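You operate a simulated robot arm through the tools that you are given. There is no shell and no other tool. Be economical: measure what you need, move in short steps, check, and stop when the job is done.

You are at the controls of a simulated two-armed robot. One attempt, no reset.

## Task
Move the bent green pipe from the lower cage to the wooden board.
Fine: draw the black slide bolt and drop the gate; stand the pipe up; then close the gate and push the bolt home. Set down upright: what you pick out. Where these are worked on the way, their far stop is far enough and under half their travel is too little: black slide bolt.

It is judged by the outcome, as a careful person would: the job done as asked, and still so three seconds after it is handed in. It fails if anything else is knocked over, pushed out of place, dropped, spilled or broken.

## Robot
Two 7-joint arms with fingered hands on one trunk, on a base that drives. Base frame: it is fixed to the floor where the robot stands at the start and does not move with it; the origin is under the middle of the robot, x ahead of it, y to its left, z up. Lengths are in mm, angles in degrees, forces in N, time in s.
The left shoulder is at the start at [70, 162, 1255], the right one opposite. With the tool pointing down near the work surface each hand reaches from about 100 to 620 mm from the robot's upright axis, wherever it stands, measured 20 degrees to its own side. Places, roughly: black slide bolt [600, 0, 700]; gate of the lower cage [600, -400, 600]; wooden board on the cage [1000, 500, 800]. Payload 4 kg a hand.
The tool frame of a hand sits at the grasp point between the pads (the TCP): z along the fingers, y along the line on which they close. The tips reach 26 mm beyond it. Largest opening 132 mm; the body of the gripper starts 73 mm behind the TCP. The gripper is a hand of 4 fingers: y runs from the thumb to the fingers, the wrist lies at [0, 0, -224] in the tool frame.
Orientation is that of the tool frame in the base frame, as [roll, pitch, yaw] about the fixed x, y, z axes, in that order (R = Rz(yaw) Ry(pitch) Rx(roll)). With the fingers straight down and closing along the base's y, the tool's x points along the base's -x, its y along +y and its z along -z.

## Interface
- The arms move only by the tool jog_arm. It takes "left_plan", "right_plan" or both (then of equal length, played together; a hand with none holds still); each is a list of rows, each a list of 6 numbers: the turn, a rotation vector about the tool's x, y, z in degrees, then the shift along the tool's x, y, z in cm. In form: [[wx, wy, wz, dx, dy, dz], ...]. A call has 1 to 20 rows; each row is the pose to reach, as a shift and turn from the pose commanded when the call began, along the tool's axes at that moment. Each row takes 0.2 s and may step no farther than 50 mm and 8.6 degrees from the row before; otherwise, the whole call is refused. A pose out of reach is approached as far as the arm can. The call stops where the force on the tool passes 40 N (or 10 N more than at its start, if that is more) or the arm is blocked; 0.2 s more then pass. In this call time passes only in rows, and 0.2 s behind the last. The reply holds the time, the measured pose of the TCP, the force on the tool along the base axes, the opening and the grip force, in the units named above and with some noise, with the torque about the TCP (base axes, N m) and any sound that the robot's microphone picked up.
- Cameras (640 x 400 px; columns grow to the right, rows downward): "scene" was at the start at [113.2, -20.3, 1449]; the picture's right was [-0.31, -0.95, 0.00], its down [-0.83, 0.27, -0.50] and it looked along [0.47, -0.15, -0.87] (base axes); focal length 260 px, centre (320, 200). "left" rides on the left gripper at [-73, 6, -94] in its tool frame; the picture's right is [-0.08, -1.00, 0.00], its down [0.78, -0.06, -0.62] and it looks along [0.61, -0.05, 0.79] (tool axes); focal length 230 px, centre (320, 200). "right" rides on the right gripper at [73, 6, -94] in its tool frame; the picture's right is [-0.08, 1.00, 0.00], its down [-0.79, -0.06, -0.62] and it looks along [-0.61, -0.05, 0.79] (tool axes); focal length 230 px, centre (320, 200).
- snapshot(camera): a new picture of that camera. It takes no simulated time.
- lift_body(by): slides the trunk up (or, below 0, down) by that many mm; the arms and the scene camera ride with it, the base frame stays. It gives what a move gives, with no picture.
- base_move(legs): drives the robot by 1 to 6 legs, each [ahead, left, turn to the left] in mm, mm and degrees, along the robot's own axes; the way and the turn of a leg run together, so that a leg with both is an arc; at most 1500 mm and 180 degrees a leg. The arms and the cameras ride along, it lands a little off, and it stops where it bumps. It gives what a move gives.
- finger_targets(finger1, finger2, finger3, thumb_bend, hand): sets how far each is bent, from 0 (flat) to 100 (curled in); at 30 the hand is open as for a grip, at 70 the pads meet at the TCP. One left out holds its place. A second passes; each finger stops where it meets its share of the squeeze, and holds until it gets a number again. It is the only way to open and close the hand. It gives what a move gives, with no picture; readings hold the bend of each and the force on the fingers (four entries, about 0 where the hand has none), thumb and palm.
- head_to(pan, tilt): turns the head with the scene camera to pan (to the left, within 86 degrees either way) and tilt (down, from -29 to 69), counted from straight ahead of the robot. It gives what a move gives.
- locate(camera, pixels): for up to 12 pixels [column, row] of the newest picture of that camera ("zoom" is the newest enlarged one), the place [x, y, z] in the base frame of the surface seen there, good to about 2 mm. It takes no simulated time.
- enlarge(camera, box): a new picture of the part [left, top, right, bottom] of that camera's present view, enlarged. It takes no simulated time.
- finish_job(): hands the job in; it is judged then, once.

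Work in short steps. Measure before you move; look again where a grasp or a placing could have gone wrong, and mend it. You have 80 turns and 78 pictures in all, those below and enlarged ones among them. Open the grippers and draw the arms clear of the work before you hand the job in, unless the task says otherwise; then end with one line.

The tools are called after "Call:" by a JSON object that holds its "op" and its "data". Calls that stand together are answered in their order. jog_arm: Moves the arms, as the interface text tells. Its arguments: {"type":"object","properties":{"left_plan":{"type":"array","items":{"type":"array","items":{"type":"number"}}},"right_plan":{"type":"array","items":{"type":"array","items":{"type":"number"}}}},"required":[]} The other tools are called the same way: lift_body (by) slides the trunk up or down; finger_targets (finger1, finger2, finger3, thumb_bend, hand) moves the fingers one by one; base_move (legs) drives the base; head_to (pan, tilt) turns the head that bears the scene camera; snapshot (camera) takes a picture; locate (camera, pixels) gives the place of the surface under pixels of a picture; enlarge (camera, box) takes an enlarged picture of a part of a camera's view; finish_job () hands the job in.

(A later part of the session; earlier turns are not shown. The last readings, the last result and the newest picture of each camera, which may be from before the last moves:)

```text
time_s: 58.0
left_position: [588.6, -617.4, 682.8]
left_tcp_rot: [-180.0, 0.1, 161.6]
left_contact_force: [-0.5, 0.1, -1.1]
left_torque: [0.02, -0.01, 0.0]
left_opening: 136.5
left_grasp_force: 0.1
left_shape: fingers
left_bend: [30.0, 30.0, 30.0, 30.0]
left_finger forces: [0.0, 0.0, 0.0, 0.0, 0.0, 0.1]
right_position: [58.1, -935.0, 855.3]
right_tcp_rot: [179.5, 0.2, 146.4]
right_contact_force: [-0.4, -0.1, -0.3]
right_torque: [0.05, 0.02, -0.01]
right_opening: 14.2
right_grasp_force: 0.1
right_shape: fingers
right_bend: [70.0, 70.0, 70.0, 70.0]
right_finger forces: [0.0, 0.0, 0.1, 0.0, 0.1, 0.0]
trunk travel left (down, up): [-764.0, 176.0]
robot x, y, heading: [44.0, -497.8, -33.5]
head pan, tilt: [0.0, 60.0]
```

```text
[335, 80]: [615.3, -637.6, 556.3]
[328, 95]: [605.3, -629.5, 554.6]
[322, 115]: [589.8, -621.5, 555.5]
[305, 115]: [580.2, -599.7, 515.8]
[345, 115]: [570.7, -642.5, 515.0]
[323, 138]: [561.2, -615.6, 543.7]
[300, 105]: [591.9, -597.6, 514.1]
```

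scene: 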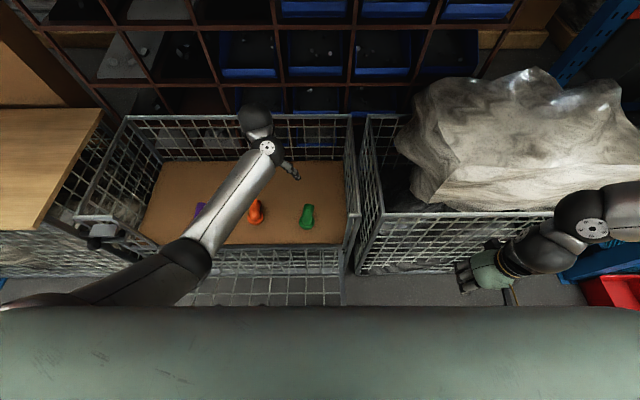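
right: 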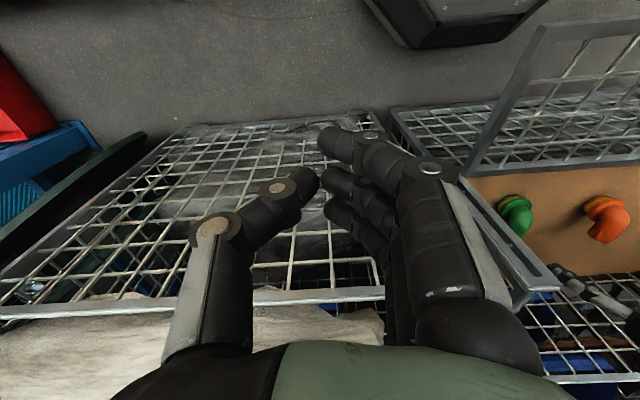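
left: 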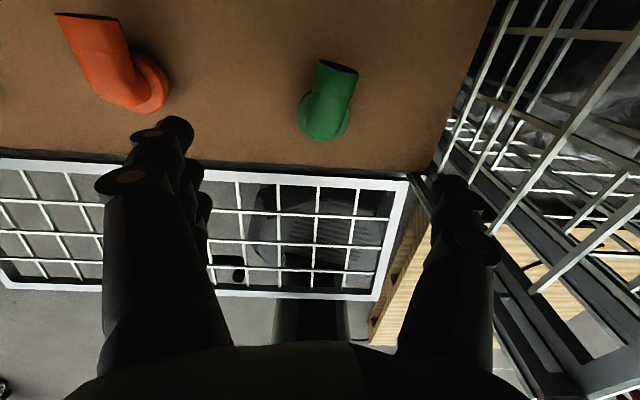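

I centre 5 mm forward/4 mm right and then descend with the trunk by 135 mm.

Call:
{"op": "jog_arm", "data": {"left_plan": [[0, 0, 0, -0.5, -0.4, 0]]}}

Call:
{"op": "lift_body", "data": {"by": -100}}

Call:
{"op": "lift_body", "data": {"by": -36}}

Call:
{"op": "snapshot", "data": {"camera": "left"}}

```text
time_s: 58.4
left_position: [592.6, -623.5, 682.3]
left_tcp_rot: [-180.0, 0.2, 161.5]
left_contact_force: [0.1, 0.8, 0.4]
left_torque: [-0.02, 0.03, 0.0]
left_opening: 136.5
left_grasp_force: 0.0
left_shape: fingers
left_bend: [30.0, 30.0, 30.0, 30.0]
left_finger forces: [0.1, 0.0, 0.0, 0.0, 0.0, 0.0]
right_position: [59.3, -934.7, 856.3]
right_tcp_rot: [179.5, 0.1, 146.4]
right_contact_force: [-0.1, -0.3, -0.3]
right_torque: [0.01, 0.0, 0.02]
right_opening: 14.6
right_grasp_force: 0.0
right_shape: fingers
right_bend: [70.0, 70.0, 70.0, 70.0]
right_finger forces: [0.0, 0.0, 0.1, 0.0, 0.1, 0.1]
trunk travel left (down, up): [-764.0, 176.0]
robot x, y, heading: [42.5, -490.7, -33.7]
head pan, tilt: [0.0, 60.0]
```

```text
time_s: 59.7
left_position: [592.0, -622.0, 582.3]
left_tcp_rot: [-179.8, 0.2, 161.5]
left_contact_force: [0.5, -0.7, 0.5]
left_torque: [0.03, -0.02, -0.03]
left_opening: 136.5
left_grasp_force: 0.0
left_shape: fingers
left_bend: [30.0, 30.0, 30.0, 30.0]
left_finger forces: [0.1, 0.0, 0.0, 0.1, 0.1, 0.0]
right_position: [58.4, -933.9, 755.1]
right_tcp_rot: [179.5, 0.2, 146.4]
right_contact_force: [-0.1, -0.3, -0.2]
right_torque: [-0.02, 0.02, -0.01]
right_opening: 14.1
right_grasp_force: 0.1
right_shape: fingers
right_bend: [70.0, 70.0, 70.0, 70.0]
right_finger forces: [0.1, 0.0, 0.0, 0.1, 0.0, 0.0]
trunk travel left (down, up): [-664.0, 276.0]
robot x, y, heading: [40.3, -492.0, -33.7]
head pan, tilt: [0.0, 60.0]
```

```text
time_s: 60.5
left_position: [592.1, -622.7, 547.4]
left_tcp_rot: [-179.9, 0.3, 161.5]
left_contact_force: [0.0, 0.8, -0.4]
left_torque: [-0.01, -0.02, 0.02]
left_opening: 136.7
left_grasp_force: 0.1
left_shape: fingers
left_bend: [30.0, 30.0, 30.0, 30.0]
left_finger forces: [0.1, 0.0, 0.1, 0.0, 0.1, 0.0]
right_position: [58.2, -934.0, 720.6]
right_tcp_rot: [179.5, 0.3, 146.4]
right_contact_force: [-0.6, 0.2, 0.3]
right_torque: [0.03, -0.02, -0.01]
right_opening: 14.7
right_grasp_force: 0.0
right_shape: fingers
right_bend: [70.0, 70.0, 70.0, 70.0]
right_finger forces: [0.0, 0.0, 0.0, 0.0, 0.0, 0.0]
trunk travel left (down, up): [-628.0, 312.0]
robot x, y, heading: [38.9, -494.5, -33.6]
head pan, tilt: [0.0, 60.0]
```

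```text
28 pictures are left
```

left: 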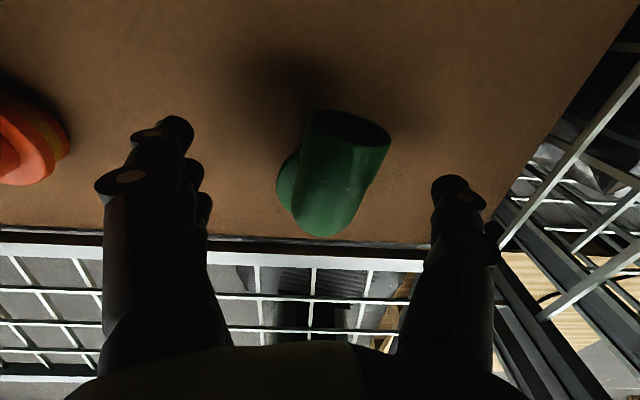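

The pipe is between thumb and fingers. I close the hand on it.

Call:
{"op": "finger_targets", "data": {"hand": "left", "finger1": 54, "finger2": 54, "finger3": 54, "thumb_bend": 54}}

Call:
{"op": "finger_targets", "data": {"hand": "left", "finger1": 72, "finger2": 72, "finger3": 72, "thumb_bend": 72}}

Call:
{"op": "snapshot", "data": {"camera": "left"}}

```text
time_s: 61.5
left_position: [592.1, -621.5, 547.4]
left_tcp_rot: [-179.9, 0.3, 161.5]
left_contact_force: [0.3, -0.2, -0.4]
left_torque: [0.02, -0.03, 0.02]
left_opening: 58.5
left_grasp_force: 0.1
left_shape: fingers
left_bend: [54.0, 54.0, 54.0, 54.0]
left_finger forces: [0.0, 0.0, 0.0, 0.1, 0.0, 0.0]
right_position: [58.9, -934.2, 720.0]
right_tcp_rot: [179.5, 0.1, 146.4]
right_contact_force: [0.0, 0.2, 0.0]
right_torque: [-0.01, -0.03, -0.01]
right_opening: 14.3
right_grasp_force: 0.0
right_shape: fingers
right_bend: [70.0, 70.0, 70.0, 70.0]
right_finger forces: [0.0, 0.1, 0.1, 0.0, 0.0, 0.1]
trunk travel left (down, up): [-628.0, 312.0]
robot x, y, heading: [39.7, -494.3, -34.0]
head pan, tilt: [0.0, 60.0]
```

```text
time_s: 62.5
left_position: [591.0, -623.1, 547.0]
left_tcp_rot: [-179.9, 0.2, 161.5]
left_contact_force: [0.4, -0.5, 0.8]
left_torque: [0.03, 0.02, 0.0]
left_opening: 33.0
left_grasp_force: 20.3
left_shape: fingers
left_bend: [68.0, 67.0, 65.0, 64.0]
left_finger forces: [5.4, 6.5, 9.7, 0.0, 18.7, 0.0]
right_position: [58.1, -934.8, 720.1]
right_tcp_rot: [179.5, 0.1, 146.4]
right_contact_force: [0.1, -0.3, 0.2]
right_torque: [0.01, 0.01, 0.0]
right_opening: 14.2
right_grasp_force: 0.1
right_shape: fingers
right_bend: [70.0, 70.0, 70.0, 70.0]
right_finger forces: [0.0, 0.1, 0.0, 0.0, 0.0, 0.0]
trunk travel left (down, up): [-628.0, 312.0]
robot x, y, heading: [39.8, -490.6, -33.5]
head pan, tilt: [0.0, 60.0]
```

```text
27 pictures are left
```

left: 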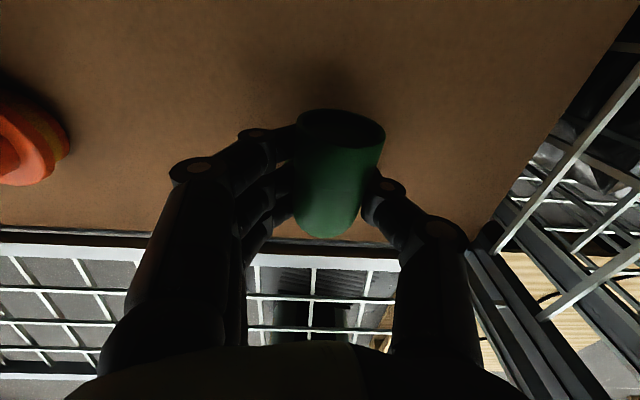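

Firm grip (20 N on all fingers). I lift 80 mm by the trunk and check for tilt.

Call:
{"op": "lift_body", "data": {"by": 80}}

Call:
{"op": "snapshot", "data": {"camera": "left"}}

Call:
{"op": "enlarge", "data": {"camera": "scene", "box": [160, 140, 360, 300]}}

```text
time_s: 63.7
left_position: [591.7, -621.9, 627.0]
left_tcp_rot: [-179.9, 0.2, 161.5]
left_contact_force: [0.3, 0.1, -0.9]
left_torque: [0.0, -0.01, 0.0]
left_opening: 32.9
left_grasp_force: 20.0
left_shape: fingers
left_bend: [68.0, 67.0, 65.0, 64.0]
left_finger forces: [5.4, 6.5, 9.7, 0.0, 18.7, 0.0]
right_position: [59.0, -934.6, 799.7]
right_tcp_rot: [179.5, 0.1, 146.3]
right_contact_force: [0.3, 0.6, 0.2]
right_torque: [-0.01, 0.02, 0.0]
right_opening: 14.4
right_grasp_force: 0.1
right_shape: fingers
right_bend: [70.0, 70.0, 70.0, 70.0]
right_finger forces: [0.0, 0.0, 0.1, 0.0, 0.1, 0.1]
trunk travel left (down, up): [-708.0, 232.0]
robot x, y, heading: [38.5, -495.1, -33.8]
head pan, tilt: [0.0, 60.0]
```

```text
26 pictures are left
```

left: 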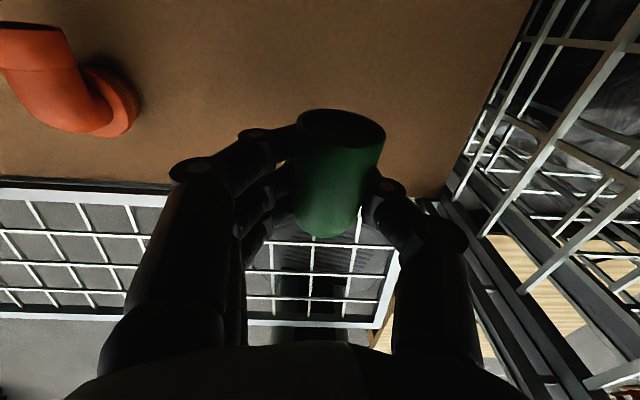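

```text
2.50 times, centred on (260, 220) of scene
```

zoom: 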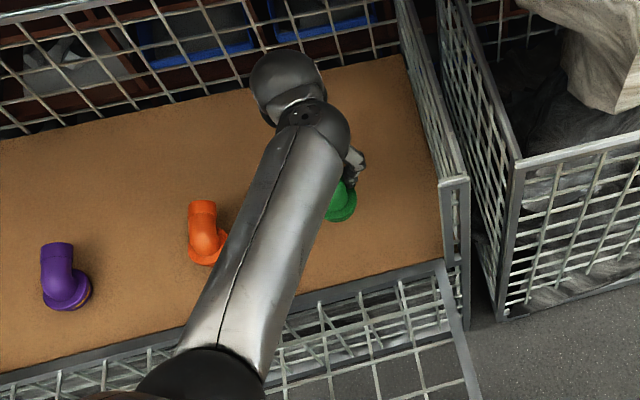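

Pipe is held upright. I raise the trunk 225 mm and the hand 3 cm (pipe bottom ≈820, above the walls 740 and board 760), then translate the base 880 mm parallel to the cages toward the board.

Call:
{"op": "lift_body", "data": {"by": 225}}

Call:
{"op": "jog_arm", "data": {"left_plan": [[0, 0, 0, 0, 0, -1.5], [0, 0, 0, 0, 0, -3]]}}

Call:
{"op": "base_move", "data": {"legs": [[-119, 423, 0], [-119, 424, 0]]}}

Call:
{"op": "head_to", "data": {"pan": 25, "tilt": 55}}

Call:
{"op": "snapshot", "data": {"camera": "scene"}}

Call:
{"op": "snapshot", "data": {"camera": "left"}}

```text
time_s: 66.1
left_position: [592.9, -622.8, 851.6]
left_tcp_rot: [-179.9, 0.3, 161.5]
left_contact_force: [0.5, 0.1, -1.3]
left_torque: [-0.02, 0.0, -0.02]
left_opening: 33.2
left_grasp_force: 19.6
left_shape: fingers
left_bend: [68.0, 67.0, 65.0, 64.0]
left_finger forces: [5.4, 6.7, 9.6, 0.0, 18.7, 0.0]
right_position: [58.8, -933.6, 1025.0]
right_tcp_rot: [179.5, 0.1, 146.4]
right_contact_force: [0.5, 0.1, 0.2]
right_torque: [0.0, 0.0, -0.03]
right_opening: 14.3
right_grasp_force: 0.1
right_shape: fingers
right_bend: [70.0, 70.0, 70.0, 70.0]
right_finger forces: [0.1, 0.1, 0.1, 0.0, 0.0, 0.1]
trunk travel left (down, up): [-933.0, 7.0]
robot x, y, heading: [43.1, -493.7, -33.8]
head pan, tilt: [0.0, 60.0]
```

```text
time_s: 66.7
left_position: [592.1, -623.0, 881.8]
left_tcp_rot: [-179.9, 0.2, 161.5]
left_contact_force: [0.3, -1.3, -1.1]
left_torque: [0.03, -0.02, 0.01]
left_opening: 32.8
left_grasp_force: 20.2
left_shape: fingers
left_bend: [68.0, 67.0, 65.0, 64.0]
left_finger forces: [5.4, 6.7, 9.5, 0.0, 18.9, 0.0]
right_position: [57.9, -934.5, 1025.0]
right_tcp_rot: [179.4, 0.1, 146.5]
right_contact_force: [0.1, 0.7, 0.3]
right_torque: [-0.01, 0.01, 0.01]
right_opening: 14.4
right_grasp_force: 0.0
right_shape: fingers
right_bend: [70.0, 70.0, 70.0, 70.0]
right_finger forces: [0.1, 0.1, 0.0, 0.0, 0.0, 0.0]
trunk travel left (down, up): [-933.0, 7.0]
robot x, y, heading: [42.3, -494.8, -33.4]
head pan, tilt: [0.0, 60.0]
```

```text
time_s: 71.6
left_position: [862.6, 209.4, 882.5]
left_tcp_rot: [-179.9, 0.2, 161.4]
left_contact_force: [-0.8, -0.2, -1.7]
left_torque: [0.02, -0.01, 0.02]
left_opening: 33.1
left_grasp_force: 20.9
left_shape: fingers
left_bend: [68.0, 67.0, 65.0, 64.0]
left_finger forces: [5.4, 6.7, 9.5, 0.1, 18.9, 0.0]
right_position: [330.3, -99.2, 1024.4]
right_tcp_rot: [179.5, 0.1, 146.3]
right_contact_force: [-0.4, -0.2, 0.7]
right_torque: [0.01, -0.01, 0.01]
right_opening: 14.4
right_grasp_force: 0.1
right_shape: fingers
right_bend: [70.0, 70.0, 70.0, 70.0]
right_finger forces: [0.0, 0.0, 0.1, 0.0, 0.0, 0.1]
trunk travel left (down, up): [-933.0, 7.0]
robot x, y, heading: [312.3, 342.8, -34.0]
head pan, tilt: [0.0, 60.0]
```

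```text
time_s: 72.5
left_position: [863.1, 211.5, 881.9]
left_tcp_rot: [-179.9, 0.2, 161.3]
left_contact_force: [-0.2, 0.5, -1.5]
left_torque: [0.01, 0.0, 0.01]
left_opening: 33.1
left_grasp_force: 20.0
left_shape: fingers
left_bend: [68.0, 67.0, 65.0, 64.0]
left_finger forces: [5.4, 6.7, 9.7, 0.1, 18.8, 0.1]
right_position: [328.8, -98.7, 1025.2]
right_tcp_rot: [179.5, 0.1, 146.1]
right_contact_force: [-0.3, 0.5, 0.3]
right_torque: [0.01, -0.02, 0.01]
right_opening: 14.2
right_grasp_force: 0.1
right_shape: fingers
right_bend: [70.0, 70.0, 70.0, 70.0]
right_finger forces: [0.0, 0.0, 0.0, 0.1, 0.0, 0.1]
trunk travel left (down, up): [-933.0, 7.0]
robot x, y, heading: [312.7, 337.2, -33.8]
head pan, tilt: [25.0, 55.0]
```

```text
24 pictures are left
```

scene: 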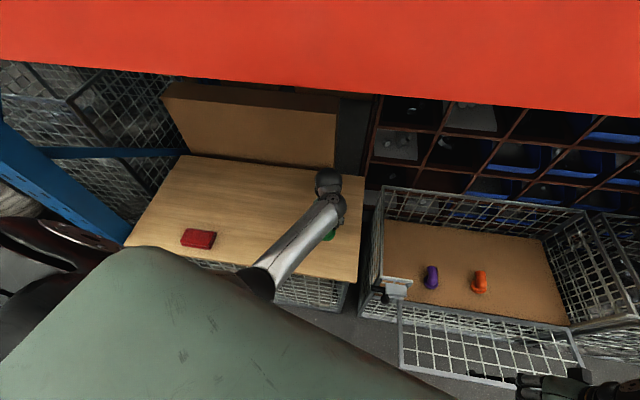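

```text
23 pictures are left
```

left: 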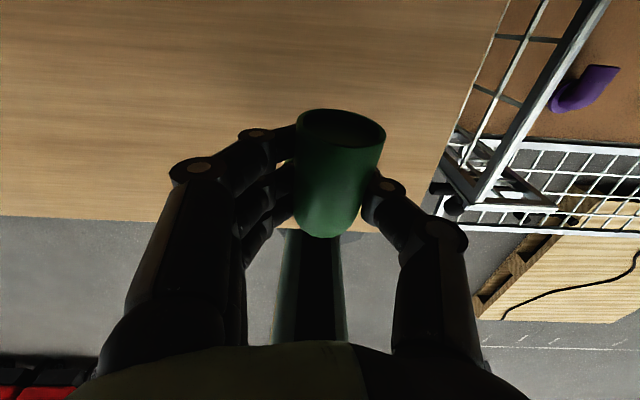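

The hand is over the board (s≈-222, d≈113). I lower by trunk 52 mm, then by 2 mm steps until contact.

Call:
{"op": "lift_body", "data": {"by": -52}}

Call:
{"op": "jog_arm", "data": {"left_plan": [[0, 0, 0, 0, 0, 0.3], [0, 0, 0, 0, 0, 0.5], [0, 0, 0, 0, 0, 0.7]]}}

Call:
{"op": "enlarge", "data": {"camera": "scene", "box": [270, 150, 400, 300]}}

```text
time_s: 73.4
left_position: [862.0, 211.0, 830.0]
left_tcp_rot: [-179.8, 0.2, 161.3]
left_contact_force: [0.1, 0.7, -1.0]
left_torque: [-0.03, -0.04, -0.02]
left_opening: 33.1
left_grasp_force: 19.7
left_shape: fingers
left_bend: [68.0, 67.0, 65.0, 64.0]
left_finger forces: [5.5, 6.8, 9.6, 0.1, 18.8, 0.1]
right_position: [329.3, -99.9, 972.9]
right_tcp_rot: [179.6, 0.1, 146.3]
right_contact_force: [0.0, 0.0, 0.5]
right_torque: [0.01, 0.02, 0.01]
right_opening: 14.3
right_grasp_force: 0.2
right_shape: fingers
right_bend: [70.0, 70.0, 70.0, 70.0]
right_finger forces: [0.0, 0.0, 0.1, 0.0, 0.1, 0.1]
trunk travel left (down, up): [-881.0, 59.0]
robot x, y, heading: [316.6, 342.1, -33.7]
head pan, tilt: [25.0, 55.0]
```

```text
time_s: 74.2
left_position: [862.6, 211.1, 822.8]
left_tcp_rot: [-179.9, 0.3, 161.4]
left_contact_force: [0.0, 0.4, -1.6]
left_torque: [0.02, -0.01, -0.01]
left_opening: 33.0
left_grasp_force: 20.4
left_shape: fingers
left_bend: [68.0, 67.0, 65.0, 64.0]
left_finger forces: [5.4, 6.7, 9.6, 0.1, 18.8, 0.0]
right_position: [330.1, -99.6, 973.8]
right_tcp_rot: [179.4, 0.1, 146.2]
right_contact_force: [0.0, -0.3, 0.1]
right_torque: [0.0, -0.04, 0.01]
right_opening: 14.2
right_grasp_force: 0.1
right_shape: fingers
right_bend: [70.0, 70.0, 70.0, 70.0]
right_finger forces: [0.0, 0.1, 0.1, 0.0, 0.0, 0.0]
trunk travel left (down, up): [-881.0, 59.0]
robot x, y, heading: [313.4, 344.9, -34.0]
head pan, tilt: [25.0, 55.0]
```

```text
2.67 times, centred on (335, 225) of scene
```

zoom: 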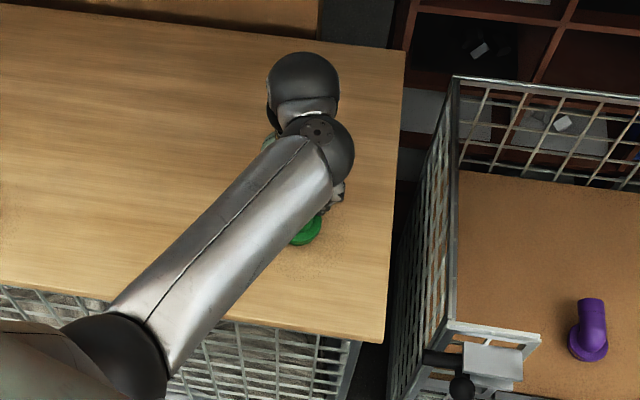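

Not in contact yet (−1.6 N is only the weight). I continue down in 1.5 mm steps.

Call:
{"op": "jog_arm", "data": {"left_plan": [[0, 0, 0, 0, 0, 0.15], [0, 0, 0, 0, 0, 0.3], [0, 0, 0, 0, 0, 0.4]]}}

```text
time_s: 75.0
left_position: [863.7, 210.3, 819.7]
left_tcp_rot: [-180.0, 0.5, 161.4]
left_contact_force: [1.5, 0.3, 12.3]
left_torque: [0.2, 0.32, -0.03]
left_opening: 33.4
left_grasp_force: 26.0
left_shape: fingers
left_bend: [68.0, 67.0, 68.0, 64.0]
left_finger forces: [5.5, 6.0, 20.0, 0.0, 19.4, 0.0]
right_position: [328.7, -98.8, 973.9]
right_tcp_rot: [179.6, 0.2, 146.2]
right_contact_force: [-0.1, -0.5, -0.6]
right_torque: [0.0, -0.01, -0.03]
right_opening: 14.3
right_grasp_force: 0.2
right_shape: fingers
right_bend: [70.0, 70.0, 70.0, 70.0]
right_finger forces: [0.0, 0.1, 0.0, 0.0, 0.0, 0.0]
trunk travel left (down, up): [-881.0, 59.0]
robot x, y, heading: [312.7, 337.7, -33.8]
head pan, tilt: [25.0, 55.0]
```

Contact at 12 N. I ease 1.5 mm up, then open gently.

Call:
{"op": "jog_arm", "data": {"left_plan": [[0, 0, 0, 0, 0, -0.15]]}}

Call:
{"op": "finger_targets", "data": {"hand": "left", "finger1": 58, "finger2": 58, "finger3": 58, "thumb_bend": 58}}

Call:
{"op": "finger_targets", "data": {"hand": "left", "finger1": 30, "finger2": 30, "finger3": 30, "thumb_bend": 30}}

Call:
{"op": "snapshot", "data": {"camera": "left"}}

```text
time_s: 75.4
left_position: [863.2, 210.7, 820.3]
left_tcp_rot: [-179.8, 0.1, 161.3]
left_contact_force: [2.3, -0.2, 6.6]
left_torque: [0.08, 0.11, -0.04]
left_opening: 33.1
left_grasp_force: 23.2
left_shape: fingers
left_bend: [68.0, 67.0, 68.0, 64.0]
left_finger forces: [5.2, 6.7, 14.9, 0.0, 19.3, 0.0]
right_position: [329.5, -99.0, 974.8]
right_tcp_rot: [179.4, 0.1, 146.1]
right_contact_force: [-0.4, 0.1, 0.1]
right_torque: [0.02, 0.01, 0.04]
right_opening: 14.3
right_grasp_force: 0.0
right_shape: fingers
right_bend: [70.0, 70.0, 70.0, 70.0]
right_finger forces: [0.0, 0.1, 0.0, 0.0, 0.1, 0.1]
trunk travel left (down, up): [-881.0, 59.0]
robot x, y, heading: [312.9, 340.5, -33.6]
head pan, tilt: [25.0, 55.0]
```

```text
time_s: 76.4
left_position: [860.5, 210.2, 821.6]
left_tcp_rot: [-179.9, 0.3, 161.3]
left_contact_force: [-0.4, -2.6, 16.6]
left_torque: [0.28, 0.13, 0.03]
left_opening: 46.9
left_grasp_force: 8.6
left_shape: fingers
left_bend: [57.0, 60.0, 61.0, 57.0]
left_finger forces: [0.1, 6.4, 8.0, 0.0, 2.7, 0.0]
right_position: [327.6, -98.3, 972.6]
right_tcp_rot: [179.5, 0.3, 146.1]
right_contact_force: [0.5, 0.8, 0.3]
right_torque: [0.0, 0.01, -0.02]
right_opening: 14.4
right_grasp_force: 0.0
right_shape: fingers
right_bend: [70.0, 70.0, 70.0, 70.0]
right_finger forces: [0.0, 0.0, 0.0, 0.0, 0.0, 0.0]
trunk travel left (down, up): [-881.0, 59.0]
robot x, y, heading: [315.6, 344.2, -33.8]
head pan, tilt: [25.0, 55.0]
```

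```text
time_s: 77.4
left_position: [863.1, 209.7, 819.6]
left_tcp_rot: [-179.9, 0.2, 161.3]
left_contact_force: [-0.4, -0.3, 0.7]
left_torque: [-0.04, -0.01, 0.03]
left_opening: 135.9
left_grasp_force: 0.0
left_shape: fingers
left_bend: [30.0, 30.0, 30.0, 30.0]
left_finger forces: [0.0, 0.0, 0.1, 0.0, 0.1, 0.0]
right_position: [329.4, -99.2, 972.4]
right_tcp_rot: [179.5, 0.1, 146.3]
right_contact_force: [0.0, -0.5, 0.1]
right_torque: [-0.01, 0.01, 0.01]
right_opening: 14.2
right_grasp_force: 0.0
right_shape: fingers
right_bend: [70.0, 70.0, 70.0, 70.0]
right_finger forces: [0.0, 0.1, 0.0, 0.0, 0.0, 0.0]
trunk travel left (down, up): [-881.0, 59.0]
robot x, y, heading: [315.0, 339.4, -33.8]
head pan, tilt: [25.0, 55.0]
```

```text
21 pictures are left
```

left: 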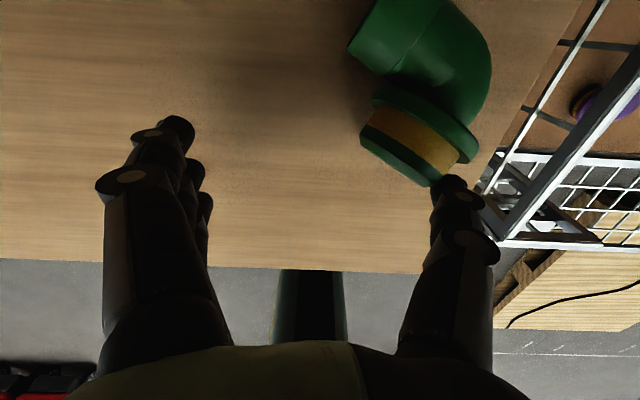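

The pipe tipped over on release. I raise the hand and look at how it lies.

Call:
{"op": "lift_body", "data": {"by": 55}}

Call:
{"op": "jog_arm", "data": {"left_plan": [[0, 0, 0, -2, 2, -4], [0, 0, 0, -4, 4, -7]]}}

Call:
{"op": "enlarge", "data": {"camera": "left", "box": [280, 30, 520, 190]}}

Call:
{"op": "snapshot", "data": {"camera": "scene"}}

```text
time_s: 78.4
left_position: [863.6, 209.4, 875.5]
left_tcp_rot: [-179.9, 0.1, 161.3]
left_contact_force: [-0.2, 0.3, 0.4]
left_torque: [0.03, 0.0, 0.01]
left_opening: 135.7
left_grasp_force: 0.1
left_shape: fingers
left_bend: [30.0, 30.0, 30.0, 30.0]
left_finger forces: [0.0, 0.0, 0.0, 0.0, 0.0, 0.0]
right_position: [329.6, -98.4, 1028.6]
right_tcp_rot: [179.5, 0.1, 146.2]
right_contact_force: [-0.3, 0.4, -0.3]
right_torque: [0.01, 0.03, 0.0]
right_opening: 14.5
right_grasp_force: 0.0
right_shape: fingers
right_bend: [70.0, 70.0, 70.0, 70.0]
right_finger forces: [0.0, 0.0, 0.0, 0.0, 0.1, 0.1]
trunk travel left (down, up): [-936.0, 4.0]
robot x, y, heading: [312.6, 343.5, -34.0]
head pan, tilt: [25.0, 55.0]
```

```text
time_s: 79.0
left_position: [913.8, 233.9, 944.0]
left_tcp_rot: [-180.0, 0.2, 161.3]
left_contact_force: [-0.8, -0.1, 0.4]
left_torque: [0.01, 0.01, 0.01]
left_opening: 135.6
left_grasp_force: 0.1
left_shape: fingers
left_bend: [30.0, 30.0, 30.0, 30.0]
left_finger forces: [0.0, 0.0, 0.0, 0.0, 0.0, 0.0]
right_position: [331.7, -99.4, 1028.3]
right_tcp_rot: [179.6, 0.1, 146.2]
right_contact_force: [0.5, 0.8, 0.4]
right_torque: [0.04, 0.04, -0.03]
right_opening: 14.4
right_grasp_force: 0.1
right_shape: fingers
right_bend: [70.0, 70.0, 70.0, 70.0]
right_finger forces: [0.0, 0.1, 0.0, 0.0, 0.0, 0.0]
trunk travel left (down, up): [-936.0, 4.0]
robot x, y, heading: [311.8, 337.6, -33.7]
head pan, tilt: [25.0, 55.0]
```

```text
2.50 times, centred on (400, 110) of left
```

zoom: 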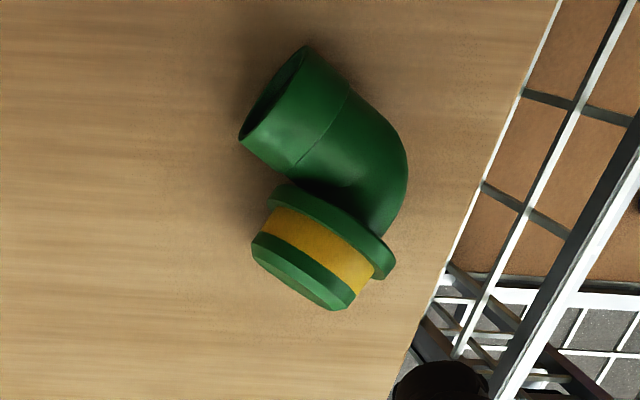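

```text
19 pictures are left
```

scene: 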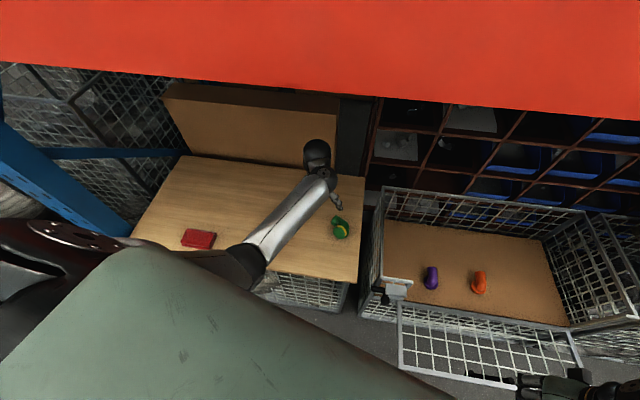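

The pipe lies on its side: foot with yellow band at (300,270), free end at (285,95). I measure.

Call:
{"op": "locate", "data": {"camera": "zoom", "pixels": [[320, 240], [305, 260], [340, 205], [365, 160], [320, 115], [290, 100], [385, 265], [280, 200], [350, 300], [262, 240], [400, 150], [270, 90]]}}

```text
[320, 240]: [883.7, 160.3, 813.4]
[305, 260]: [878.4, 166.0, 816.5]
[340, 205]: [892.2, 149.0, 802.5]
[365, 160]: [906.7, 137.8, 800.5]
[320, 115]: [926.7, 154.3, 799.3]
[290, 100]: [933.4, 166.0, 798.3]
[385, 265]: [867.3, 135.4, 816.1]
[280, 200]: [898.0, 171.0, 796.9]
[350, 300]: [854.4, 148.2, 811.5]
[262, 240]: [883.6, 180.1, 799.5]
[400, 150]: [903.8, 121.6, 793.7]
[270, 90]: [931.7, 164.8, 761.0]
```

Leg direction (to foot) f≈(-0.74,0.68), arm direction a≈(0.68,0.73), corner at ≈(908,138). I will pinch it along the arm axis (thumb on the bend's back, fingers on the free end), lift, and turn the hand −90° about tool y so the foot comes down. First: yaw −24° and place the hand above (911,153).

Call:
{"op": "jog_arm", "data": {"left_plan": [[0, 0, 8.1, -0.8, -2.6, 0], [0, 0, 16.2, -1.6, -5.2, 0], [0, 0, 24.3, -2.32, -7.77, 0], [0, 0, 24.3, -2.32, -7.77, 4], [0, 0, 24.3, -2.32, -7.77, 7.5]]}}

Call:
{"op": "snapshot", "data": {"camera": "left"}}

```text
time_s: 80.2
left_position: [910.3, 153.8, 870.2]
left_tcp_rot: [-180.0, 0.2, 137.0]
left_contact_force: [-0.9, -0.2, 0.2]
left_torque: [-0.02, 0.03, 0.01]
left_opening: 135.8
left_grasp_force: 0.0
left_shape: fingers
left_bend: [30.0, 30.0, 30.0, 30.0]
left_finger forces: [0.0, 0.0, 0.0, 0.1, 0.0, 0.0]
right_position: [330.6, -100.3, 1028.2]
right_tcp_rot: [179.6, 0.1, 146.2]
right_contact_force: [-0.3, -0.6, -0.3]
right_torque: [-0.02, 0.0, 0.02]
right_opening: 14.0
right_grasp_force: 0.2
right_shape: fingers
right_bend: [70.0, 70.0, 70.0, 70.0]
right_finger forces: [0.0, 0.1, 0.1, 0.0, 0.0, 0.1]
trunk travel left (down, up): [-936.0, 4.0]
robot x, y, heading: [316.0, 341.7, -33.9]
head pan, tilt: [25.0, 55.0]
```

```text
18 pictures are left
```

left: 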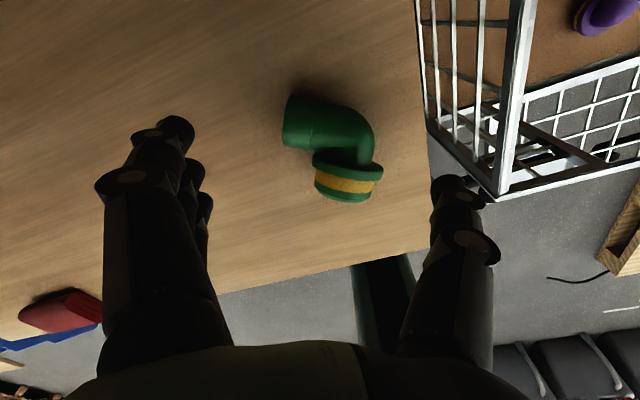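

Well aligned: free end to the left, foot toward the bottom. I measure end, back and foot to fine-tune.

Call:
{"op": "locate", "data": {"camera": "left", "pixels": [[290, 122], [310, 125], [340, 130], [370, 140], [350, 150], [350, 185], [320, 175], [378, 175], [345, 200]]}}

```text
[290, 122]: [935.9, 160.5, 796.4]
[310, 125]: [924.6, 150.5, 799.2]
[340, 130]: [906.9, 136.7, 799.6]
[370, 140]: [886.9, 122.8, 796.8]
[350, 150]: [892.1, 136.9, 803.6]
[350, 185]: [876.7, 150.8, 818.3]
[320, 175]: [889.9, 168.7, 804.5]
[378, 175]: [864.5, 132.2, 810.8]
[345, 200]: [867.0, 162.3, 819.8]
```

Fine-tuning: shift 6 mm in −x and 8 mm in −y, then descend to z≈791.

Call:
{"op": "jog_arm", "data": {"left_plan": [[0, 0, 0, -0.6, -0.8, 0], [0, 0, 0, -0.6, -0.8, 4], [0, 0, 0, -0.6, -0.8, 6.5], [0, 0, 0, -0.6, -0.8, 7.9]]}}

Call:
{"op": "finger_targets", "data": {"hand": "left", "finger1": 48, "finger2": 48, "finger3": 48, "thumb_bend": 48}}

Call:
{"op": "snapshot", "data": {"camera": "left"}}

```text
time_s: 81.2
left_position: [910.3, 144.3, 790.1]
left_tcp_rot: [-180.0, 0.1, 136.9]
left_contact_force: [0.2, 0.0, -0.7]
left_torque: [-0.03, 0.02, 0.01]
left_opening: 135.9
left_grasp_force: 0.1
left_shape: fingers
left_bend: [30.0, 30.0, 30.0, 30.0]
left_finger forces: [0.1, 0.0, 0.0, 0.0, 0.0, 0.0]
right_position: [330.4, -99.3, 1027.3]
right_tcp_rot: [179.5, 0.1, 146.1]
right_contact_force: [0.1, 1.0, -0.2]
right_torque: [0.01, -0.01, 0.0]
right_opening: 14.2
right_grasp_force: 0.1
right_shape: fingers
right_bend: [70.0, 70.0, 70.0, 70.0]
right_finger forces: [0.0, 0.0, 0.1, 0.1, 0.0, 0.0]
trunk travel left (down, up): [-936.0, 4.0]
robot x, y, heading: [317.5, 339.3, -33.7]
head pan, tilt: [25.0, 55.0]
```

```text
time_s: 82.2
left_position: [910.0, 144.5, 791.5]
left_tcp_rot: [179.8, 0.4, 137.0]
left_contact_force: [4.0, -1.5, 14.6]
left_torque: [-0.02, -0.11, -0.05]
left_opening: 80.2
left_grasp_force: 7.1
left_shape: fingers
left_bend: [48.0, 47.0, 46.0, 48.0]
left_finger forces: [1.2, 2.6, 3.7, 0.1, 6.9, 0.0]
right_position: [328.9, -98.4, 1027.1]
right_tcp_rot: [179.5, 0.3, 146.2]
right_contact_force: [-0.4, -0.1, 0.6]
right_torque: [0.0, -0.01, -0.02]
right_opening: 14.3
right_grasp_force: 0.0
right_shape: fingers
right_bend: [70.0, 70.0, 70.0, 70.0]
right_finger forces: [0.0, 0.0, 0.1, 0.0, 0.1, 0.1]
trunk travel left (down, up): [-936.0, 4.0]
robot x, y, heading: [314.5, 339.8, -33.7]
head pan, tilt: [25.0, 55.0]
```

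```text
17 pictures are left
```

left: 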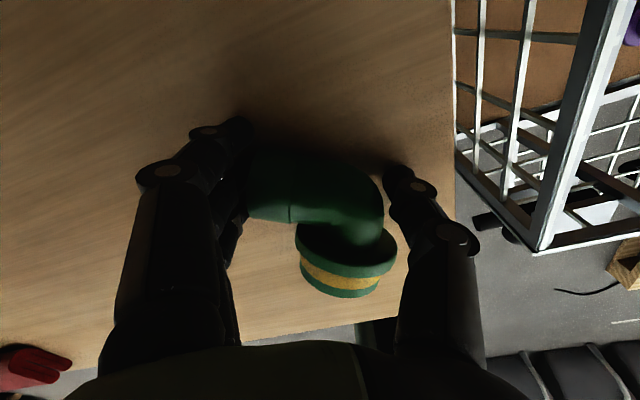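

Fingertips press the board (15 N up). I raise 7 mm and then close to grip.

Call:
{"op": "jog_arm", "data": {"left_plan": [[0, 0, 0, 0, 0, -0.4], [0, 0, 0, 0, 0, -0.7]]}}

Call:
{"op": "finger_targets", "data": {"hand": "left", "finger1": 70, "finger2": 70, "finger3": 70, "thumb_bend": 65}}

Call:
{"op": "snapshot", "data": {"camera": "left"}}

```text
time_s: 82.8
left_position: [907.5, 145.0, 796.5]
left_tcp_rot: [-179.9, 0.1, 137.0]
left_contact_force: [-0.9, -0.1, -0.4]
left_torque: [0.02, -0.02, 0.02]
left_opening: 78.1
left_grasp_force: 0.0
left_shape: fingers
left_bend: [48.0, 48.0, 48.0, 48.0]
left_finger forces: [0.1, 0.0, 0.0, 0.1, 0.1, 0.0]
right_position: [329.3, -98.1, 1028.1]
right_tcp_rot: [179.5, 0.1, 146.2]
right_contact_force: [0.1, -1.1, 0.0]
right_torque: [0.01, 0.0, 0.03]
right_opening: 14.2
right_grasp_force: 0.1
right_shape: fingers
right_bend: [70.0, 70.0, 70.0, 70.0]
right_finger forces: [0.1, 0.0, 0.0, 0.1, 0.1, 0.0]
trunk travel left (down, up): [-936.0, 4.0]
robot x, y, heading: [314.7, 340.6, -34.1]
head pan, tilt: [25.0, 55.0]
```

```text
time_s: 83.8
left_position: [910.0, 144.9, 798.6]
left_tcp_rot: [179.9, 0.2, 136.9]
left_contact_force: [0.8, 0.5, -1.2]
left_torque: [-0.01, -0.02, 0.0]
left_opening: 47.0
left_grasp_force: 24.0
left_shape: fingers
left_bend: [66.0, 50.0, 50.0, 57.0]
left_finger forces: [5.4, 9.3, 11.4, 0.0, 22.0, 0.0]
right_position: [329.9, -98.9, 1027.7]
right_tcp_rot: [179.6, 0.0, 146.3]
right_contact_force: [0.7, 0.1, 0.6]
right_torque: [0.01, 0.01, 0.01]
right_opening: 14.1
right_grasp_force: 0.0
right_shape: fingers
right_bend: [70.0, 70.0, 70.0, 70.0]
right_finger forces: [0.0, 0.0, 0.1, 0.0, 0.0, 0.0]
trunk travel left (down, up): [-936.0, 4.0]
robot x, y, heading: [316.2, 345.1, -33.9]
head pan, tilt: [25.0, 55.0]
```

```text
16 pictures are left
```

left: 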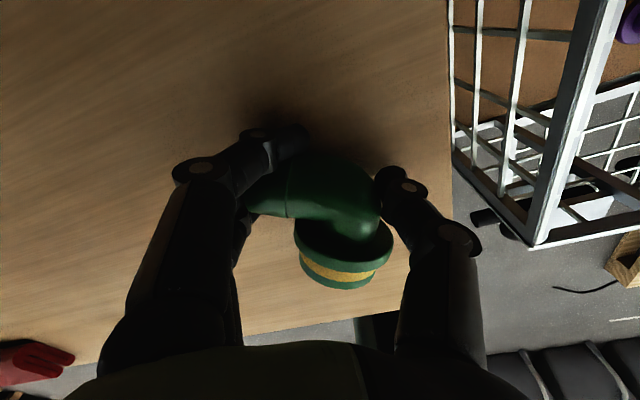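

Good pinch: fingers 2/3 on the free end, thumb on the bend (24 N). I lift 8 cm and start rotating about tool y to −48°.

Call:
{"op": "jog_arm", "data": {"left_plan": [[0, 0, 0, 0, 0, -3], [0, 0, 0, 0, 0, -6], [0, 0, 0, 0, 0, -9], [0, -8, 0, 0, 0, -10], [0, -16, 0, 0, 0, -10], [0, -24, 0, 0, 0, -10], [0, -32, 0, 0, 0, -10], [0, -40, 0, 0, 0, -10], [0, -48, 0, 0, 0, -10]]}}

Call:
{"op": "snapshot", "data": {"camera": "left"}}

```text
time_s: 85.2
left_position: [1034.2, 215.1, 966.5]
left_tcp_rot: [167.9, 28.6, 135.5]
left_contact_force: [0.5, -0.3, -0.5]
left_torque: [-0.02, -0.01, 0.02]
left_opening: 46.1
left_grasp_force: 23.8
left_shape: fingers
left_bend: [66.0, 50.0, 50.0, 58.0]
left_finger forces: [5.6, 9.2, 11.4, 0.0, 21.4, 0.0]
right_position: [331.0, -99.1, 1028.9]
right_tcp_rot: [179.6, 0.1, 146.2]
right_contact_force: [0.1, 0.8, 0.5]
right_torque: [0.0, 0.0, -0.01]
right_opening: 14.1
right_grasp_force: 0.1
right_shape: fingers
right_bend: [70.0, 70.0, 70.0, 70.0]
right_finger forces: [0.0, 0.0, 0.0, 0.0, 0.0, 0.1]
trunk travel left (down, up): [-936.0, 4.0]
robot x, y, heading: [315.5, 340.3, -33.9]
head pan, tilt: [25.0, 55.0]
stopped in row 7 (left hand): the arm was blocked; the commanded pose is now the measured one
```

```text
15 pictures are left
```

left: 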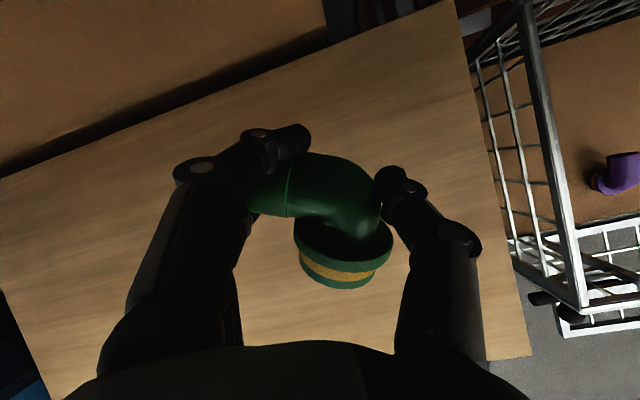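

Rotated ~29° but the arm shifted forward/up (posture change); the pipe is still firmly held, well above the board. I continue rotating from here in smaller steps.

Call:
{"op": "jog_arm", "data": {"left_plan": [[0, -5, 0, 0, 0, 0], [0, -10, 0, 0, 0, 0], [0, -15, 0, 0, 0, 0], [0, -20, 0, 0, 0, 0], [0, -25, 0, 0, 0, 0], [0, -30, 0, 0, 0, 0], [0, -35, 0, 0, 0, 0], [0, -40, 0, 0, 0, 0], [0, -45, 0, 0, 0, 0], [0, -50, 0, 0, 0, 0], [0, -55, 0, 0, 0, 0]]}}

Call:
{"op": "snapshot", "data": {"camera": "scene"}}

```text
time_s: 86.0
left_position: [1096.7, 300.3, 996.4]
left_tcp_rot: [154.1, 40.4, 126.9]
left_contact_force: [1.5, 0.1, -0.8]
left_torque: [-0.01, -0.02, -0.01]
left_opening: 45.8
left_grasp_force: 23.4
left_shape: fingers
left_bend: [67.0, 50.0, 50.0, 58.0]
left_finger forces: [5.5, 9.4, 11.4, 0.0, 21.1, 0.1]
right_position: [330.4, -99.4, 1027.4]
right_tcp_rot: [179.6, 0.1, 146.2]
right_contact_force: [-0.7, 0.3, -0.6]
right_torque: [-0.01, 0.02, 0.02]
right_opening: 14.6
right_grasp_force: 0.0
right_shape: fingers
right_bend: [70.0, 70.0, 70.0, 70.0]
right_finger forces: [0.0, 0.0, 0.0, 0.0, 0.0, 0.0]
trunk travel left (down, up): [-936.0, 4.0]
robot x, y, heading: [310.9, 343.3, -33.7]
head pan, tilt: [25.0, 55.0]
stopped in row 3 (left hand): the arm was blocked; the commanded pose is now the measured one
```

```text
14 pictures are left
```

scene: 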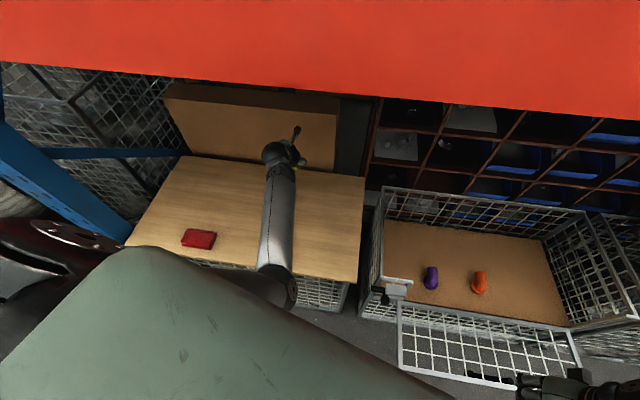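

The shoulder is very high above the wrist, which likely limits bending the hand upward. I lower the trunk 140 mm, then raise the hand relative to it and level the pinch axis (−27° about tool z).

Call:
{"op": "lift_body", "data": {"by": -140}}

Call:
{"op": "jog_arm", "data": {"left_plan": [[0, 0, -3, -1.3, 0.67, -1.37], [0, 0, -8, -2.6, 1.34, -2.74], [0, 0, -14, -3.9, 2.0, -4.1], [0, 0, -20, -5.2, 2.7, -5.5], [0, 0, -27, -6.5, 3.3, -6.8]]}}

```text
time_s: 87.7
left_position: [1094.8, 299.4, 856.3]
left_tcp_rot: [154.1, 40.5, 127.1]
left_contact_force: [-0.4, -0.4, -1.9]
left_torque: [-0.04, 0.0, 0.0]
left_opening: 45.7
left_grasp_force: 23.6
left_shape: fingers
left_bend: [67.0, 50.0, 50.0, 58.0]
left_finger forces: [5.7, 9.3, 11.4, 0.1, 21.0, 0.1]
right_position: [331.2, -98.3, 888.6]
right_tcp_rot: [179.5, 0.1, 146.1]
right_contact_force: [-0.7, 0.3, 0.4]
right_torque: [0.03, -0.01, 0.02]
right_opening: 14.5
right_grasp_force: 0.0
right_shape: fingers
right_bend: [70.0, 70.0, 70.0, 70.0]
right_finger forces: [0.0, 0.0, 0.0, 0.0, 0.1, 0.0]
trunk travel left (down, up): [-796.0, 144.0]
robot x, y, heading: [314.4, 340.3, -34.0]
head pan, tilt: [25.0, 55.0]
```

```text
time_s: 88.9
left_position: [1105.0, 318.6, 960.2]
left_tcp_rot: [177.0, 47.2, 162.7]
left_contact_force: [-0.6, -0.1, -0.8]
left_torque: [0.03, -0.01, 0.0]
left_opening: 45.0
left_grasp_force: 23.3
left_shape: fingers
left_bend: [67.0, 50.0, 50.0, 58.0]
left_finger forces: [5.7, 9.4, 11.5, 0.0, 20.2, 0.0]
right_position: [329.3, -100.1, 888.1]
right_tcp_rot: [179.6, 0.1, 146.2]
right_contact_force: [0.5, -0.8, 0.1]
right_torque: [0.02, 0.01, 0.02]
right_opening: 14.1
right_grasp_force: 0.0
right_shape: fingers
right_bend: [70.0, 70.0, 70.0, 70.0]
right_finger forces: [0.0, 0.0, 0.0, 0.1, 0.0, 0.0]
trunk travel left (down, up): [-796.0, 144.0]
robot x, y, heading: [316.6, 342.5, -34.1]
head pan, tilt: [25.0, 55.0]
```

That tracked well: now pitch 47°, level axis. I continue the rotation about tool y by −42°.

Call:
{"op": "jog_arm", "data": {"left_plan": [[0, -6, 0, 0, 0, 0], [0, -12, 0, 0, 0, 0], [0, -18, 0, 0, 0, 0], [0, -24, 0, 0, 0, 0], [0, -30, 0, 0, 0, 0], [0, -36, 0, 0, 0, 0], [0, -42, 0, 0, 0, 0]]}}

```text
time_s: 89.5
left_position: [1138.7, 373.0, 1001.5]
left_tcp_rot: [166.7, 60.1, 156.8]
left_contact_force: [-0.5, 0.1, -1.8]
left_torque: [0.0, -0.04, -0.01]
left_opening: 44.8
left_grasp_force: 23.6
left_shape: fingers
left_bend: [67.0, 50.0, 50.0, 58.0]
left_finger forces: [5.8, 9.5, 11.5, 0.0, 20.0, 0.0]
right_position: [330.5, -100.4, 888.7]
right_tcp_rot: [179.5, 0.2, 146.3]
right_contact_force: [0.3, 0.2, 0.0]
right_torque: [0.0, 0.01, 0.03]
right_opening: 14.4
right_grasp_force: 0.0
right_shape: fingers
right_bend: [70.0, 70.0, 70.0, 70.0]
right_finger forces: [0.1, 0.0, 0.1, 0.0, 0.0, 0.0]
trunk travel left (down, up): [-796.0, 144.0]
robot x, y, heading: [316.4, 344.1, -33.8]
head pan, tilt: [25.0, 55.0]
stopped in row 2 (left hand): the arm was blocked; the commanded pose is now the measured one
```

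Now pitch 60°. The same recipe again: trunk down 130 mm, hand up 8 cm with leveling, then further rotation.

Call:
{"op": "lift_body", "data": {"by": -130}}

Call:
{"op": "jog_arm", "data": {"left_plan": [[0, 0, -2, -1.7, 0.2, -1], [0, 0, -4, -3.4, 0.4, -2], [0, 0, -7.5, -5.2, 0.7, -3], [-0.4, -6, -7.5, -6.9, 0.9, -3.9], [-0.8, -12, -7.5, -6.9, 0.9, -3.9], [-1.2, -18, -7.5, -6.9, 0.9, -3.9], [-1.6, -24, -7.5, -6.9, 0.9, -3.9]]}}

```text
time_s: 91.0
left_position: [1140.6, 373.6, 871.0]
left_tcp_rot: [166.9, 60.0, 156.6]
left_contact_force: [-0.2, 0.4, -0.3]
left_torque: [0.02, 0.0, -0.02]
left_opening: 44.8
left_grasp_force: 23.6
left_shape: fingers
left_bend: [67.0, 50.0, 50.0, 58.0]
left_finger forces: [5.8, 9.4, 11.5, 0.1, 20.1, 0.1]
right_position: [329.7, -97.9, 757.6]
right_tcp_rot: [179.5, 0.1, 146.2]
right_contact_force: [-0.8, -0.2, 0.6]
right_torque: [0.01, -0.01, 0.0]
right_opening: 14.1
right_grasp_force: 0.2
right_shape: fingers
right_bend: [70.0, 70.0, 70.0, 70.0]
right_finger forces: [0.1, 0.0, 0.1, 0.1, 0.0, 0.1]
trunk travel left (down, up): [-666.0, 274.0]
robot x, y, heading: [313.6, 343.3, -33.5]
head pan, tilt: [25.0, 55.0]
```

```text
time_s: 92.8
left_position: [1159.9, 414.2, 995.0]
left_tcp_rot: [105.1, 86.6, 99.8]
left_contact_force: [-0.4, 0.0, -2.1]
left_torque: [0.03, -0.01, 0.03]
left_opening: 44.3
left_grasp_force: 23.8
left_shape: fingers
left_bend: [67.0, 50.0, 50.0, 58.0]
left_finger forces: [6.0, 9.5, 11.6, 0.0, 19.7, 0.0]
right_position: [329.0, -98.5, 759.5]
right_tcp_rot: [179.5, 0.1, 146.3]
right_contact_force: [0.1, 0.4, 0.7]
right_torque: [0.06, 0.01, 0.0]
right_opening: 14.5
right_grasp_force: 0.0
right_shape: fingers
right_bend: [70.0, 70.0, 70.0, 70.0]
right_finger forces: [0.0, 0.1, 0.1, 0.0, 0.0, 0.0]
trunk travel left (down, up): [-666.0, 274.0]
robot x, y, heading: [313.5, 342.1, -33.6]
head pan, tilt: [25.0, 55.0]
stopped in row 7 (left hand): the arm was blocked; the commanded pose is now the measured one
```

Tool x now points straight down — the hand is horizontal. I look at the pipe.

Call:
{"op": "snapshot", "data": {"camera": "left"}}

Call:
{"op": "snapshot", "data": {"camera": "scene"}}

```text
13 pictures are left
```

left: 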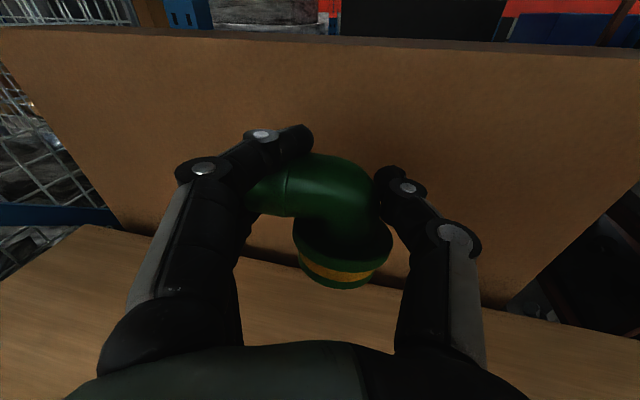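

```text
12 pictures are left
```

scene: 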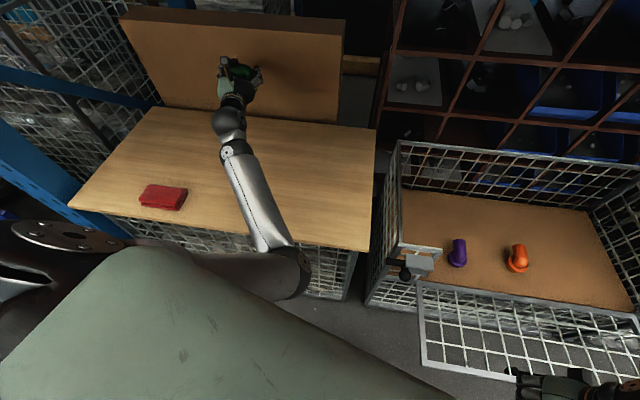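

The pipe hangs foot down. I measure its leg to find the remaining tilt.

Call:
{"op": "locate", "data": {"camera": "left", "pixels": [[340, 175], [340, 215], [340, 240], [340, 262], [340, 285], [300, 250], [388, 240], [270, 190], [345, 340], [250, 300], [150, 260]]}}

Call:
{"op": "locate", "data": {"camera": "scene", "pixels": [[225, 120], [250, 180], [300, 130], [240, 75], [280, 40], [300, 210], [200, 110]]}}

```text
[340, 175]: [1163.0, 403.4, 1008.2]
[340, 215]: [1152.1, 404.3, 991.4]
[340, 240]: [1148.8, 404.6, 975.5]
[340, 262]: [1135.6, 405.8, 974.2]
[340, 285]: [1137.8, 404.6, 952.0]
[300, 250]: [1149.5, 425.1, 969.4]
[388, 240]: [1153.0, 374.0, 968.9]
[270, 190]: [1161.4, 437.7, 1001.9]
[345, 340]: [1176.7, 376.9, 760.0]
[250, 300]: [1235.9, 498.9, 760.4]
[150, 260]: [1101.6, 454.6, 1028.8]
```

```text
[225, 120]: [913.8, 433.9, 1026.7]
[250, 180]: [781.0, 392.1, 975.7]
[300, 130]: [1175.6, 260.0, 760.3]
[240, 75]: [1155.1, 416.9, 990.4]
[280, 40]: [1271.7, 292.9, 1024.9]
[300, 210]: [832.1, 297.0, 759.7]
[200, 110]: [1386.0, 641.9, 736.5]
```

Hand is level but forearm and wrist would strike the board if lowered here; I'll set the pipe near the front edge so the hand stays off the board. Base backs 295 mm away along the cage normal.

Call:
{"op": "base_move", "data": {"legs": [[-284, -80, 0]]}}

Call:
{"op": "lift_body", "data": {"by": -130}}

Call:
{"op": "snapshot", "data": {"camera": "scene"}}

```text
time_s: 94.9
left_position: [879.7, 507.2, 995.3]
left_tcp_rot: [105.6, 86.6, 100.5]
left_contact_force: [-0.3, -0.2, -1.1]
left_torque: [0.02, -0.02, 0.02]
left_opening: 44.4
left_grasp_force: 23.1
left_shape: fingers
left_bend: [67.0, 50.0, 50.0, 58.0]
left_finger forces: [6.1, 9.4, 11.6, 0.0, 19.6, 0.0]
right_position: [48.9, -7.0, 757.4]
right_tcp_rot: [179.6, 0.3, 146.4]
right_contact_force: [-0.4, 0.0, 0.2]
right_torque: [0.01, 0.0, 0.01]
right_opening: 14.3
right_grasp_force: 0.1
right_shape: fingers
right_bend: [70.0, 70.0, 70.0, 70.0]
right_finger forces: [0.0, 0.0, 0.0, 0.0, 0.0, 0.1]
trunk travel left (down, up): [-666.0, 274.0]
robot x, y, heading: [32.4, 432.8, -33.9]
head pan, tilt: [25.0, 55.0]
```

```text
time_s: 96.5
left_position: [880.0, 507.9, 864.9]
left_tcp_rot: [104.8, 86.7, 99.5]
left_contact_force: [-0.1, 0.6, -1.3]
left_torque: [-0.01, 0.06, 0.0]
left_opening: 44.3
left_grasp_force: 22.9
left_shape: fingers
left_bend: [67.0, 50.0, 50.0, 58.0]
left_finger forces: [6.2, 9.6, 11.7, 0.0, 19.6, 0.1]
right_position: [50.3, -6.4, 628.1]
right_tcp_rot: [179.4, 0.2, 146.3]
right_contact_force: [-0.6, 0.0, 0.7]
right_torque: [0.0, -0.02, 0.0]
right_opening: 14.4
right_grasp_force: 0.0
right_shape: fingers
right_bend: [70.0, 70.0, 70.0, 70.0]
right_finger forces: [0.0, 0.1, 0.0, 0.1, 0.0, 0.0]
trunk travel left (down, up): [-536.0, 404.0]
robot x, y, heading: [33.4, 433.6, -33.7]
head pan, tilt: [25.0, 55.0]
```

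```text
11 pictures are left
```

scene: 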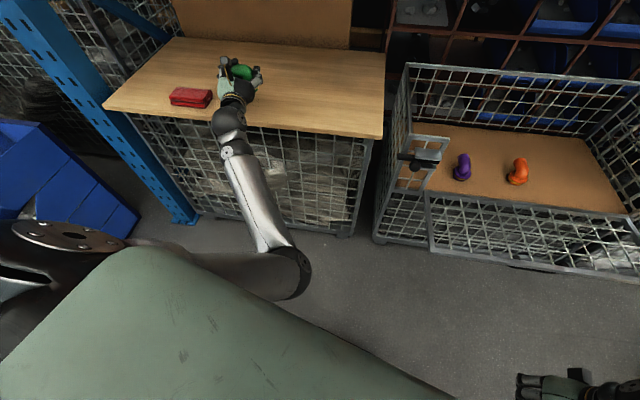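

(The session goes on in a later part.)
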